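You operate a simulated robot arm through the tools that you are given. There is no shell and no other tool. Be economical: measure what you need, move in short steps, check, and stop when the job is done.

The job below is to be done with a simulated robot arm. You get a single attempt, and the scene is never put back.

TASK
Put the yellow colour card on top of the white job card with grey band.

The check looks at the end state, three seconds after you hand in, the way a careful person would. Anything else that was tipped, shoved, dropped, spilled or broken makes it a failure.

THE ROBOT
A 6-joint arm with a two-finger parallel gripper, fixed in place. Base frame: the origin is at the foot of the arm, x ahead of it, y to its left, z up; the work surface is at about z = 0. Readings come in mm, rad, newtons and seconds.
With the tool pointing down near the work surface it reaches from about 160 to 420 mm from the base axis. Its first joint turns from -1.152 to 1.152 rad. Payload 1.57 kg.
Tool frame: the origin (TCP) lies between the finger pads and is the grasp point; the fingertips stand 30 mm ahead of it; z points along the fingers, y is the line along which they close. Largest opening 80 mm; finger width 17, thickness 12; the body of the gripper, 40 by 82 mm, starts 80 mm behind the TCP.
Orientation is that of the tool frame in the base frame, as a unit quaternion [w, x, y, z]. With the fingers straight down and closing along the base's y, the tool's x points along the base's -x, its y along +y and its z along -z.

THE INTERFACE
- The arm moves only by the tool jog_arm. Its argument "moves" is text: rows parted by semicolons, each of 7 numbers parted by spaces: the shift along the base's x, y, z in mm, then the turn, a rotation vector about the base's x, y, z in rad, then the opening, from 0 (shut) to 1 (fully open). In form: tx ty tz ax ay az claw; .... A call has 1 to 12 rows; each row shifts and turns the commanded pose from where the row before left it. Each row takes 0.2 s and may step no farther than 50 mm and 0.15 rad from the row before; otherwise, or with a gripper value out of range, the whole call is refused. Where a pose cannot be reached the arm comes as near as it can. A force on the tool above 40 N (or 10 N above the force at the start of the call, whichever is more), or a blocked arm, ends the call early, and 0.2 s more pass. Each finger travels about 153 mm/s and halts on what it meets, pressing with about 24 N; the grip force reading is that of the motor and also rises with nothing between the fingers. The clock runs only during rows and for 0.2 s after the last one: add rows that do not move to give the fingers time. It gives the time, the measured TCP pose, the force on the tool (base axes), the opening and the grip force at its end, in the units of the frame above (readings bear some noise).
- Cameras (640 x 400 px; columns grow to the right, rows downward): "scene" is fixed at [57.3, -330.7, 425.6]; the picture's right is [0.76, -0.65, 0.00], its down [-0.35, -0.41, -0.84] and it looks along [0.55, 0.64, -0.54] (base axes); focal length 294 px, centre (320, 200). "wrist" rides on the gripper at [72, -6, -122] in the tool frame; the picture's right is [0.09, 1.00, 0.00], its down [-0.84, 0.08, -0.54] and it looks along [-0.54, 0.05, 0.84] (tool axes); focal length 238 px, centre (320, 200).
- snapshot(camera): a new picture of that camera. No time passes.
- point_at(camera, pixels): for up to 12 pixels [column, row] of the newest picture of that camera ("zoom" is the newest enlarged one), the place [x, y, z] in the base frame of the surface seen there, good to about 3 mm. No time passes.
- zoom(camera, box): a new picture of the part [left, top, right, bottom] of that camera's present view, enlarged. No time passes.
- hand_in(): hands the job in; it is judged then, once.

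Keep the steps short. Do not move on a guess: measure, check each grasp and each placing, and mend mistakes. In all there are 60 turns and 22 pictures (those below and enlarged ones count). Leave the gripper open and the arm clear of the work at the hand-in unless told otherwise, and finish with a single line.

The tools are called after "Request:" as name(argument=value, ...) on one line, values as JSON. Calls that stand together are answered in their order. jog_arm: Moves the arm, as the interface text tells. Its arguments: {"type":"object","properties":{"moves":{"type":"string"}},"required":["moves"]} The other tools are called the same way: snapshot (camera) takes a picture; point_at (camera, pixels) gives the place of the surface under pixels of a picture; zoom (camera, box) takes an enlarged picture of a part of a camera's view; hand_in () hands the job in.

At the start:

```text
time: 0.0
tool_pos: [213.5, -81.7, 275.8]
tcp_rot: [0.001, 0.0, 1.0, 0.0]
contact_force: [1.0, -1.6, 0.7]
gripper_width: 80.2
finger_force: 0.0
```

scene: 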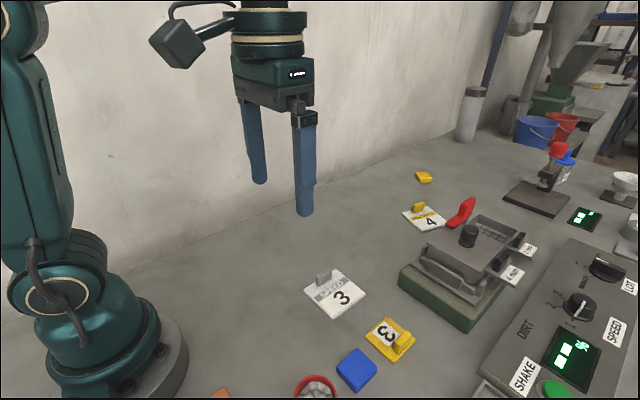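
wrist: 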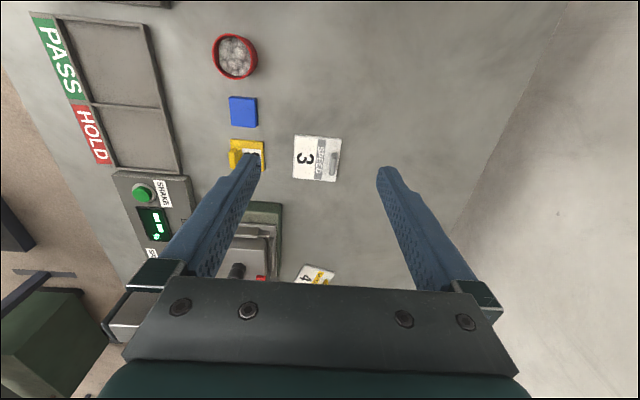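

I see a white card with a grey band at about (335,293) and yellow items at (390,338) and (424,177). I'll zoom in to tell them apart.

Request:
zoom(camera="scene", box=[290, 250, 450, 400])

Request:
zoom(camera="scene", box=[380, 150, 500, 250])

```text
2.67 times, centred on (370, 325) of scene
```

zoom: 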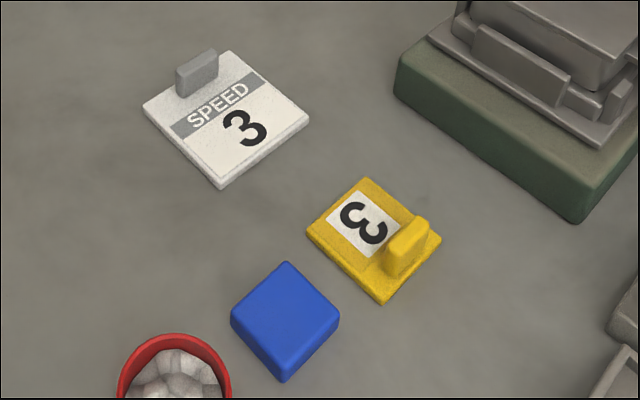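

```text
4.00 times, centred on (440, 200) of scene
```

zoom: 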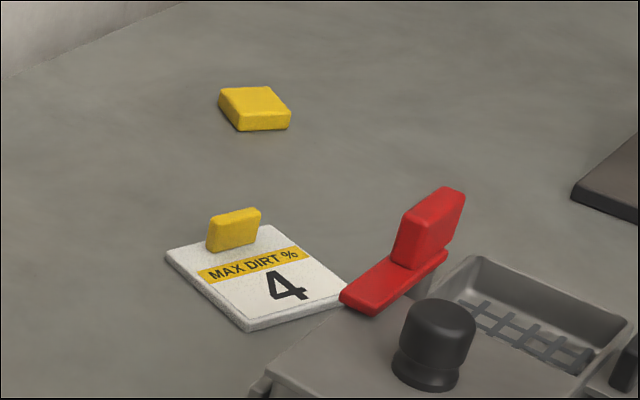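

Two candidates: a yellow tile with a handle and a "3", and a plain yellow slab that matches the plain blue one. Next I'll measure positions and check the orange piece at the bottom edge to settle which set is the "colour cards".

Request:
point_at(camera="zoom", pixels=[[225, 91], [268, 89], [288, 111], [243, 115], [255, 101], [240, 125], [285, 125], [234, 215], [170, 255], [345, 295], [200, 100]])

Request:
point_at(camera="scene", pixels=[[345, 288], [305, 289], [334, 270], [366, 292], [333, 317], [323, 274], [318, 280], [329, 272], [390, 340], [357, 370], [220, 394], [316, 278]])

Request:
zoom(camera="wrist", box=[180, 20, 380, 200])

```text
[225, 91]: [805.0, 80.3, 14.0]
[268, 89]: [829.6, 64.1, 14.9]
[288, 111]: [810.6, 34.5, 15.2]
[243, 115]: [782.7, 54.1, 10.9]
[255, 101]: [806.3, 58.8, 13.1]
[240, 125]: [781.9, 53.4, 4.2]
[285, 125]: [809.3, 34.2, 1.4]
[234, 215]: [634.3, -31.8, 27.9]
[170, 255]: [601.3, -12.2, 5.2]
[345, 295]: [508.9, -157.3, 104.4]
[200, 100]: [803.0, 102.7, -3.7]
```

```text
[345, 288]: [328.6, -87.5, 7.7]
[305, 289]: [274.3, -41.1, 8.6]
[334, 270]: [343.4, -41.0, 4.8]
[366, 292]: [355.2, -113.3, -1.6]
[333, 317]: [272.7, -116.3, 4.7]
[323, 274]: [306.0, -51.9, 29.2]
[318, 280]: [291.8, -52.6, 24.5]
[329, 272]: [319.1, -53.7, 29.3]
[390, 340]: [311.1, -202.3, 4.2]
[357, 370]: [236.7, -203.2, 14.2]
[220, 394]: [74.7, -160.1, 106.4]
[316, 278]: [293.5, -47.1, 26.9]
```

```text
2.22 times, centred on (280, 110) of wrist
```

zoom: 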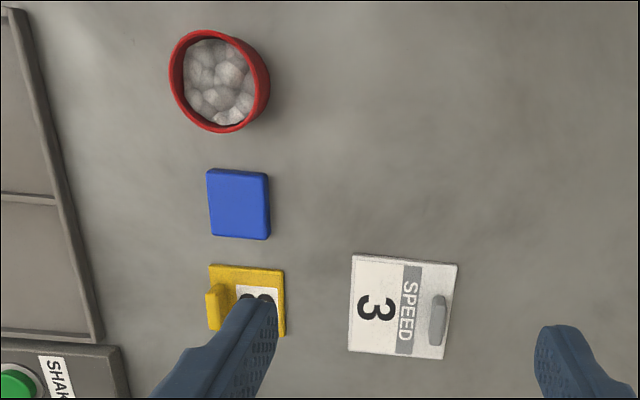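

The plain yellow slab is about 808 mm out, well beyond reach. The yellow card with the handle, near (311,-202), is the reachable one, so it's the target. I'll measure it and the white card precisely from a closer zoom.

Request:
zoom(camera="scene", box=[300, 260, 420, 365])

```text
3.81 times, centred on (360, 312) of scene
```

zoom: 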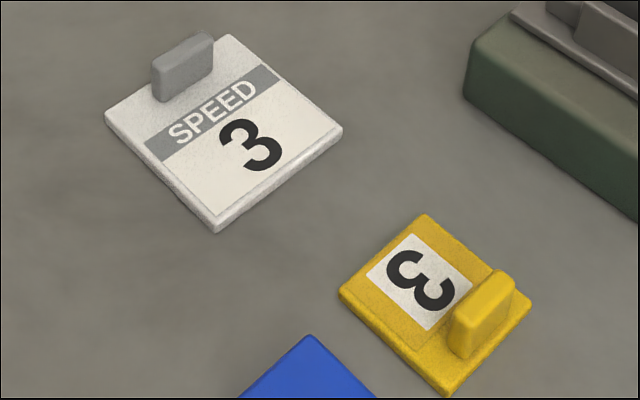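

Request:
point_at(camera="zoom", pixels=[[342, 293], [426, 218], [526, 300], [447, 386], [457, 315], [508, 275], [453, 345], [512, 292], [480, 298], [492, 273]])

Request:
point_at(camera="zoom", pixels=[[108, 112], [230, 38], [338, 128], [217, 218], [155, 60], [210, 40], [157, 95], [212, 70], [183, 52], [240, 140]])

```text
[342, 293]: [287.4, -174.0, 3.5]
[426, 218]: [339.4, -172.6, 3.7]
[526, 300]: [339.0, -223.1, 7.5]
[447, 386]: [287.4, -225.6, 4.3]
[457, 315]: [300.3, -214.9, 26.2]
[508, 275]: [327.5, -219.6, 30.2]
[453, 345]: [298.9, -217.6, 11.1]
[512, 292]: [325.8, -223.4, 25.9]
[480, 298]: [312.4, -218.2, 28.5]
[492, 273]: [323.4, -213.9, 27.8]
```

```text
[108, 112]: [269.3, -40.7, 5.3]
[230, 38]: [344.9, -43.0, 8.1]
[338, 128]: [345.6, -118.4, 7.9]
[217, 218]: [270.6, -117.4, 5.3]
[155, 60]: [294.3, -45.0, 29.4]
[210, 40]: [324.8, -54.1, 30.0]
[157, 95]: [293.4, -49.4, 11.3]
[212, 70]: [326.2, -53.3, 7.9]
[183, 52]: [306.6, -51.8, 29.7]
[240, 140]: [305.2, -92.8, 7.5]
```

Yellow card: x 287–340, y −225…−173, with its handle centred near (313,−218) and its top at z≈29. White card: x 269–346, y −118…−41, with its grey handle at y≈−50. I'll move above the yellow handle to z 100, half open.

Request:
jog_arm(moves="24.9 -34.1 -20 0 0 0 0.5; 24.9 -34.1 -20 0 0 0 0.5; 24.9 -34.1 -20 0 0 0 0.5; 24.9 -34.1 -20 0 0 0 0.5; 0 0 -32 0 0 0 0.5; 0 0 -32 0 0 0 0.5; 0 0 -32 0 0 0 0.5; 0 0 0 0 0 0 0.5")

Request:
snapshot(camera="wrist")

Request:
zoom(camera="scene", box=[300, 220, 480, 380])

```text
time: 1.8
tool_pos: [307.3, -214.1, 94.4]
tcp_rot: [0.0, 0.0, 1.0, 0.0]
contact_force: [-0.4, 0.0, -0.6]
gripper_width: 40.0
finger_force: 0.0
out of reach, approached as far as the arm can: row 4
```

```text
15 pictures are left
```

wrist: 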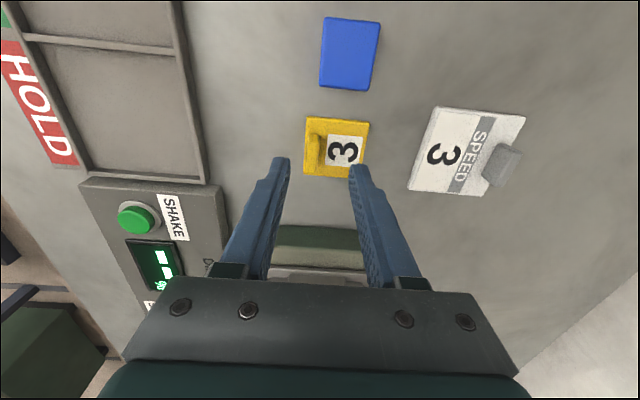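

```text
2.50 times, centred on (390, 300) of scene
```

zoom: 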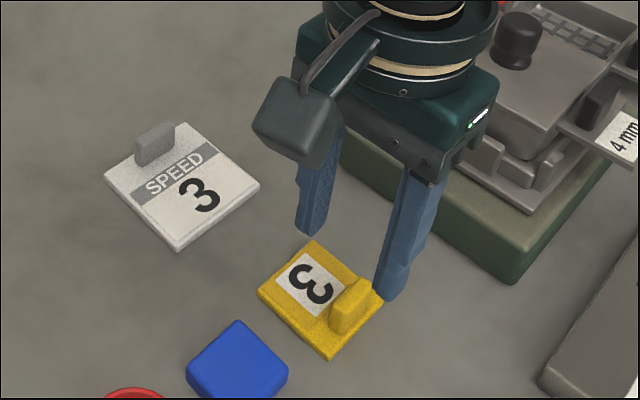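

The TCP reads (307,−214,94); the reach limit clipped row 4 slightly. I'll measure the yellow handle in the wrist picture, near (315,148).

Request:
point_at(camera="wrist", pixels=[[308, 135], [317, 135], [324, 137], [308, 160], [315, 150], [324, 160], [307, 165], [329, 150], [305, 119], [368, 122], [364, 177], [304, 176]])

Request:
zoom(camera="wrist", box=[280, 100, 400, 190])

```text
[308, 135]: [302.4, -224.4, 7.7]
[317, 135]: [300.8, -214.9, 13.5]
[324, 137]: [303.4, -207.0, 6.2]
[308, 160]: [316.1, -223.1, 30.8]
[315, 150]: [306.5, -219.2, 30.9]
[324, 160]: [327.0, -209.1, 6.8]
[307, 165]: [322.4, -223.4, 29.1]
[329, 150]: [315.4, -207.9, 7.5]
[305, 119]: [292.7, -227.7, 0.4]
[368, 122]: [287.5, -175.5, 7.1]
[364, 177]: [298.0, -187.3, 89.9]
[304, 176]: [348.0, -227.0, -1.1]
```

```text
4.44 times, centred on (340, 145) of wrist
```

zoom: 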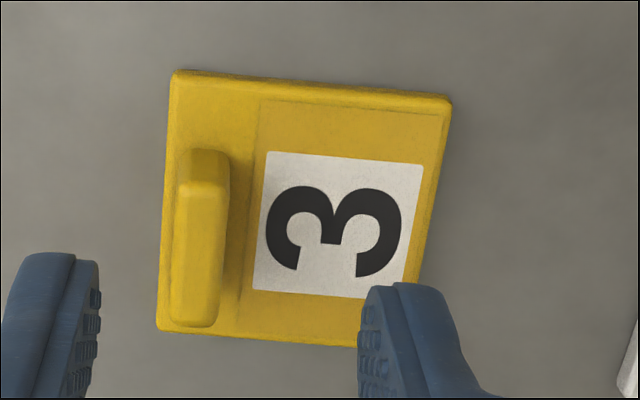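

Request:
point_at(camera="zoom", pixels=[[179, 250], [200, 250], [217, 250], [200, 190], [200, 320], [224, 250], [180, 320], [215, 320], [183, 190], [220, 190]])

```text
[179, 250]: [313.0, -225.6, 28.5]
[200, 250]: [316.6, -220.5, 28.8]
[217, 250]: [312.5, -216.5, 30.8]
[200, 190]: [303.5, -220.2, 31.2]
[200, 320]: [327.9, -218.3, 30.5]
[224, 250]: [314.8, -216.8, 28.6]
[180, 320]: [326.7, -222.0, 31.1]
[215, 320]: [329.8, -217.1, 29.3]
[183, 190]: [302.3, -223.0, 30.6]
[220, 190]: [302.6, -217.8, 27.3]
```

The handle is centred at (315,−220), about 8 mm thick, with its top at z≈30. I'll shift sideways by +7, −6 and go down to z≈60, then check.

Request:
jog_arm(moves="7 -6 0 0 0 0 0.5; 0 0 -17 0 0 0 0.5; 0 0 -17 0 0 0 0.5; 0 0 0 0 0 0 0.5")

```text
time: 2.8
tool_pos: [315.9, -222.1, 60.1]
tcp_rot: [-0.001, 0.0, 1.0, 0.0]
contact_force: [0.0, -0.2, -0.1]
gripper_width: 39.8
finger_force: 0.0
```

The pose is (316,−222,60). I'll correct y by +2, go down to z≈42 so the fingertips are at 12, above the card plate at about 7, and look.

Request:
jog_arm(moves="-1 2 -10 0 0 0 0.5; 0 0 -8 0 0 0 0.5; 0 0 0 0 0 0 0.5")

Request:
zoom(camera="scene", box=[330, 270, 450, 370])

```text
time: 3.6
tool_pos: [315.2, -219.0, 43.3]
tcp_rot: [0.001, 0.0, 1.0, 0.0]
contact_force: [0.6, -0.4, -0.3]
gripper_width: 40.3
finger_force: 0.0
```

```text
4.00 times, centred on (390, 320) of scene
```

zoom: 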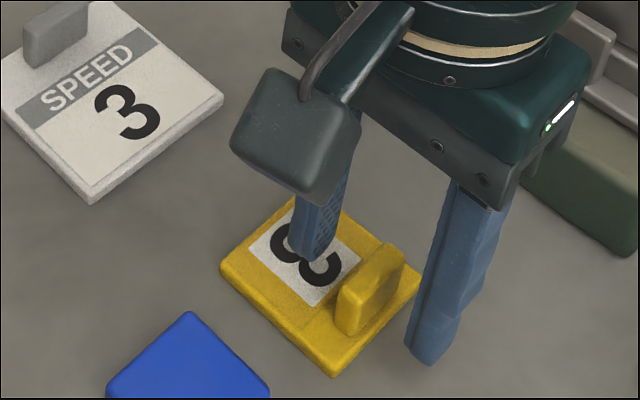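

The fingers straddle the handle with clearance above the plate. Next I'll close.

Request:
jog_arm(moves="0 0 0 0 0 0 0.3; 0 0 0 0 0 0 0.15; 0 0 0 0 0 0 0.04; 0 0 0 0 0 0 0.04; 0 0 0 0 0 0 0.04")

```text
time: 4.8
tool_pos: [314.2, -219.0, 43.8]
tcp_rot: [0.0, 0.0, 1.0, 0.0]
contact_force: [-0.3, -0.6, -0.4]
gripper_width: 8.6
finger_force: 24.3
```

The opening stopped at 8.6 mm with 24 N, so the handle is held. I'll lift 45 mm and check.

Request:
jog_arm(moves="0 0 15 0 0 0 0.04; 0 0 15 0 0 0 0.04; 0 0 15 0 0 0 0.04; 0 0 0 0 0 0 0.04")

Request:
snapshot(camera="scene")

```text
time: 5.8
tool_pos: [313.2, -219.8, 89.8]
tcp_rot: [-0.001, 0.0, 1.0, 0.0]
contact_force: [0.2, 0.0, -1.3]
gripper_width: 8.8
finger_force: 23.4
```

```text
11 pictures are left
```

scene: 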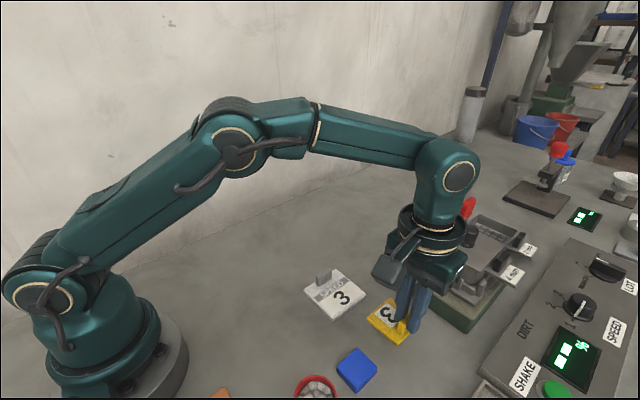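

The card is lifted and held level. I'll carry it +110 mm in y and −5 in x to above the free part of the white card.

Request:
jog_arm(moves="-1.2 27.5 0 0 0 0 0.04; -1.2 27.5 0 0 0 0 0.04; -1.2 27.5 0 0 0 0 0.04; -1.2 27.5 0 0 0 0 0.04; 0 0 0 0 0 0 0.04")

Request:
zoom(camera="scene", box=[280, 200, 420, 330])

Request:
snapshot(camera="wrist")

```text
time: 7.0
tool_pos: [307.9, -108.8, 90.2]
tcp_rot: [0.0, 0.002, 1.0, 0.0]
contact_force: [0.9, -0.6, 0.2]
gripper_width: 8.7
finger_force: 23.9
```

```text
3.08 times, centred on (350, 265) of scene
```

zoom: 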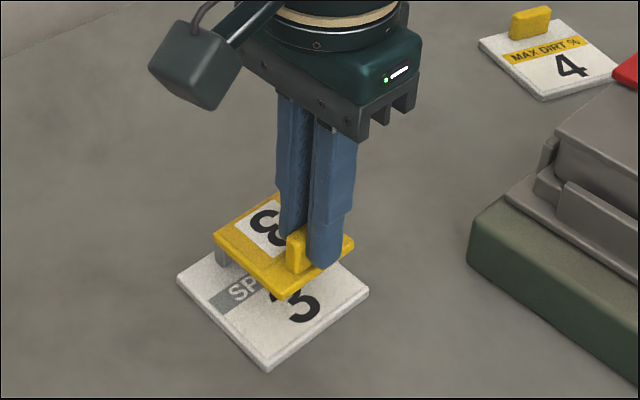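

```text
9 pictures are left
```

wrist: 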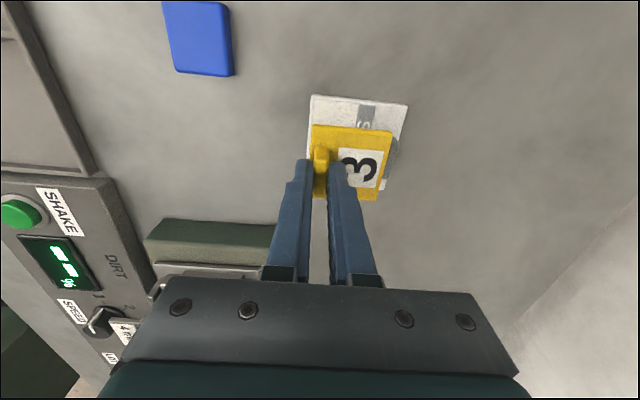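

The yellow card is above the white one. I'll measure its held edges against the white card before lowering.

Request:
point_at(camera="wrist", pixels=[[315, 127], [391, 133], [378, 197], [316, 195], [388, 150], [312, 98], [406, 108], [309, 125], [397, 145]])

Request:
point_at(camera="scene", pixels=[[327, 251], [340, 262]])

```text
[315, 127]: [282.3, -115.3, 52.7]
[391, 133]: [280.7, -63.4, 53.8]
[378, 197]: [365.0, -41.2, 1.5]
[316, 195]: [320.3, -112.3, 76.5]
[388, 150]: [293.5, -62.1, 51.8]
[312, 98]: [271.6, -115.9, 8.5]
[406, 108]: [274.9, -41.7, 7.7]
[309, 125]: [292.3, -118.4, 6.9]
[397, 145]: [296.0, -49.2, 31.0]
```

```text
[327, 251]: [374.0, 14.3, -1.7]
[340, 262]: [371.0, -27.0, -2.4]
```

The yellow card spans y −115…−63, inside the white card's −118…−41 and clear of the grey handle at about −50. I'll lower to just above contact, expected at TCP z≈51.

Request:
jog_arm(moves="0 -0.5 -12 0 0 0 0.04; 0 0 -12 0 0 0 0.04; 0 0 -8 0 0 0 0.04; 0 0 -3 0 0 0 0.04; 0 0 0 0 0 0 0.04")

Request:
zoom(camera="scene", box=[290, 240, 390, 330])

```text
time: 8.2
tool_pos: [308.0, -110.0, 54.7]
tcp_rot: [-0.001, 0.0, 1.0, -0.001]
contact_force: [-0.1, 0.7, 0.4]
gripper_width: 8.9
finger_force: 23.9
```

```text
4.44 times, centred on (340, 285) of scene
```

zoom: 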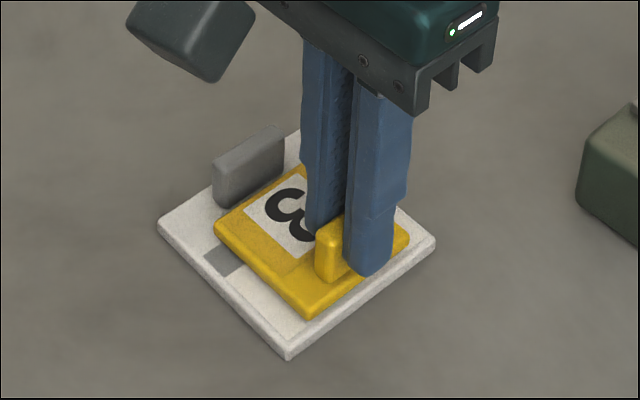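

It's still about 3 mm above the white card and well aligned, so I'll lower slowly and watch the force.

Request:
jog_arm(moves="0 0 -1 0 0 0 0.04; 0 0 -1 0 0 0 0.04; 0 0 -0.7 0 0 0 0.04; 0 0 0 0 0 0 0.04")

```text
time: 9.2
tool_pos: [308.4, -108.9, 51.3]
tcp_rot: [0.001, 0.0, 1.0, 0.0]
contact_force: [-0.7, 0.8, 11.4]
gripper_width: 8.8
finger_force: 24.2
```

The upward force rose to 11 N, so the card is resting on the white one. I'll open to 26 mm, which keeps the inner finger clear of the grey handle, then rise straight up.

Request:
jog_arm(moves="0 0 0 0 0 0 0.2; 0 0 0 0 0 0 0.33; 0 0 0 0 0 0 0.33; 0 0 10 0 0 0 0.33; 0 0 20 0 0 0 0.33; 0 0 40 0 0 0 0.33; 0 0 45 0 0 0 0.33; 0 0 45 0 0 0 0.8; 0 0 0 0 0 0 1; 0 0 0 0 0 0 1")

Request:
snapshot(camera="scene")

Request:
zoom(camera="scene", box=[280, 250, 410, 390])

```text
time: 11.4
tool_pos: [309.1, -108.7, 210.8]
tcp_rot: [0.0, 0.0, 1.0, 0.0]
contact_force: [0.4, 0.1, 0.2]
gripper_width: 80.1
finger_force: 0.0
```

```text
7 pictures are left
```

scene: 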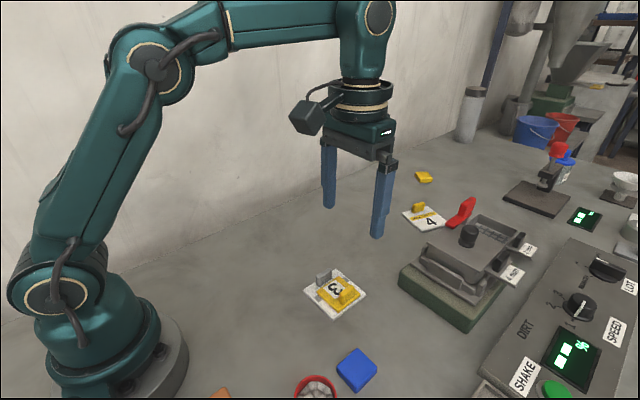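

```text
2.86 times, centred on (345, 320) of scene
```

zoom: 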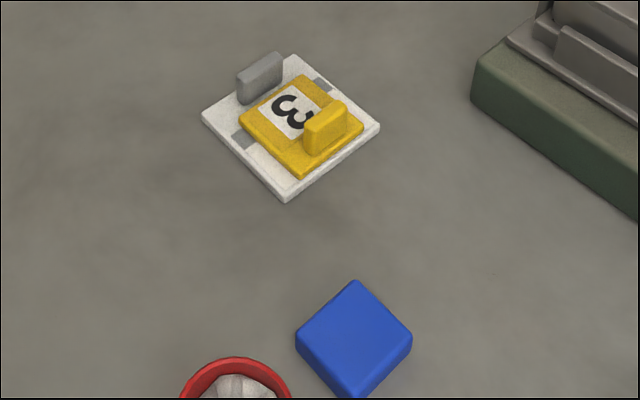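

The yellow card lies flat on the white grey-band card and nothing else has moved. The gripper is open and the arm is clear, so I'm handing in.

Request:
hand_in()

```text
The job is handed in.
```

I put the yellow card with the "3" flat on top of the white grey-band job card, choosing it over the plain yellow slab because the slab is about 810 mm away, out of reach; nothing else moved, and the job is handed in.
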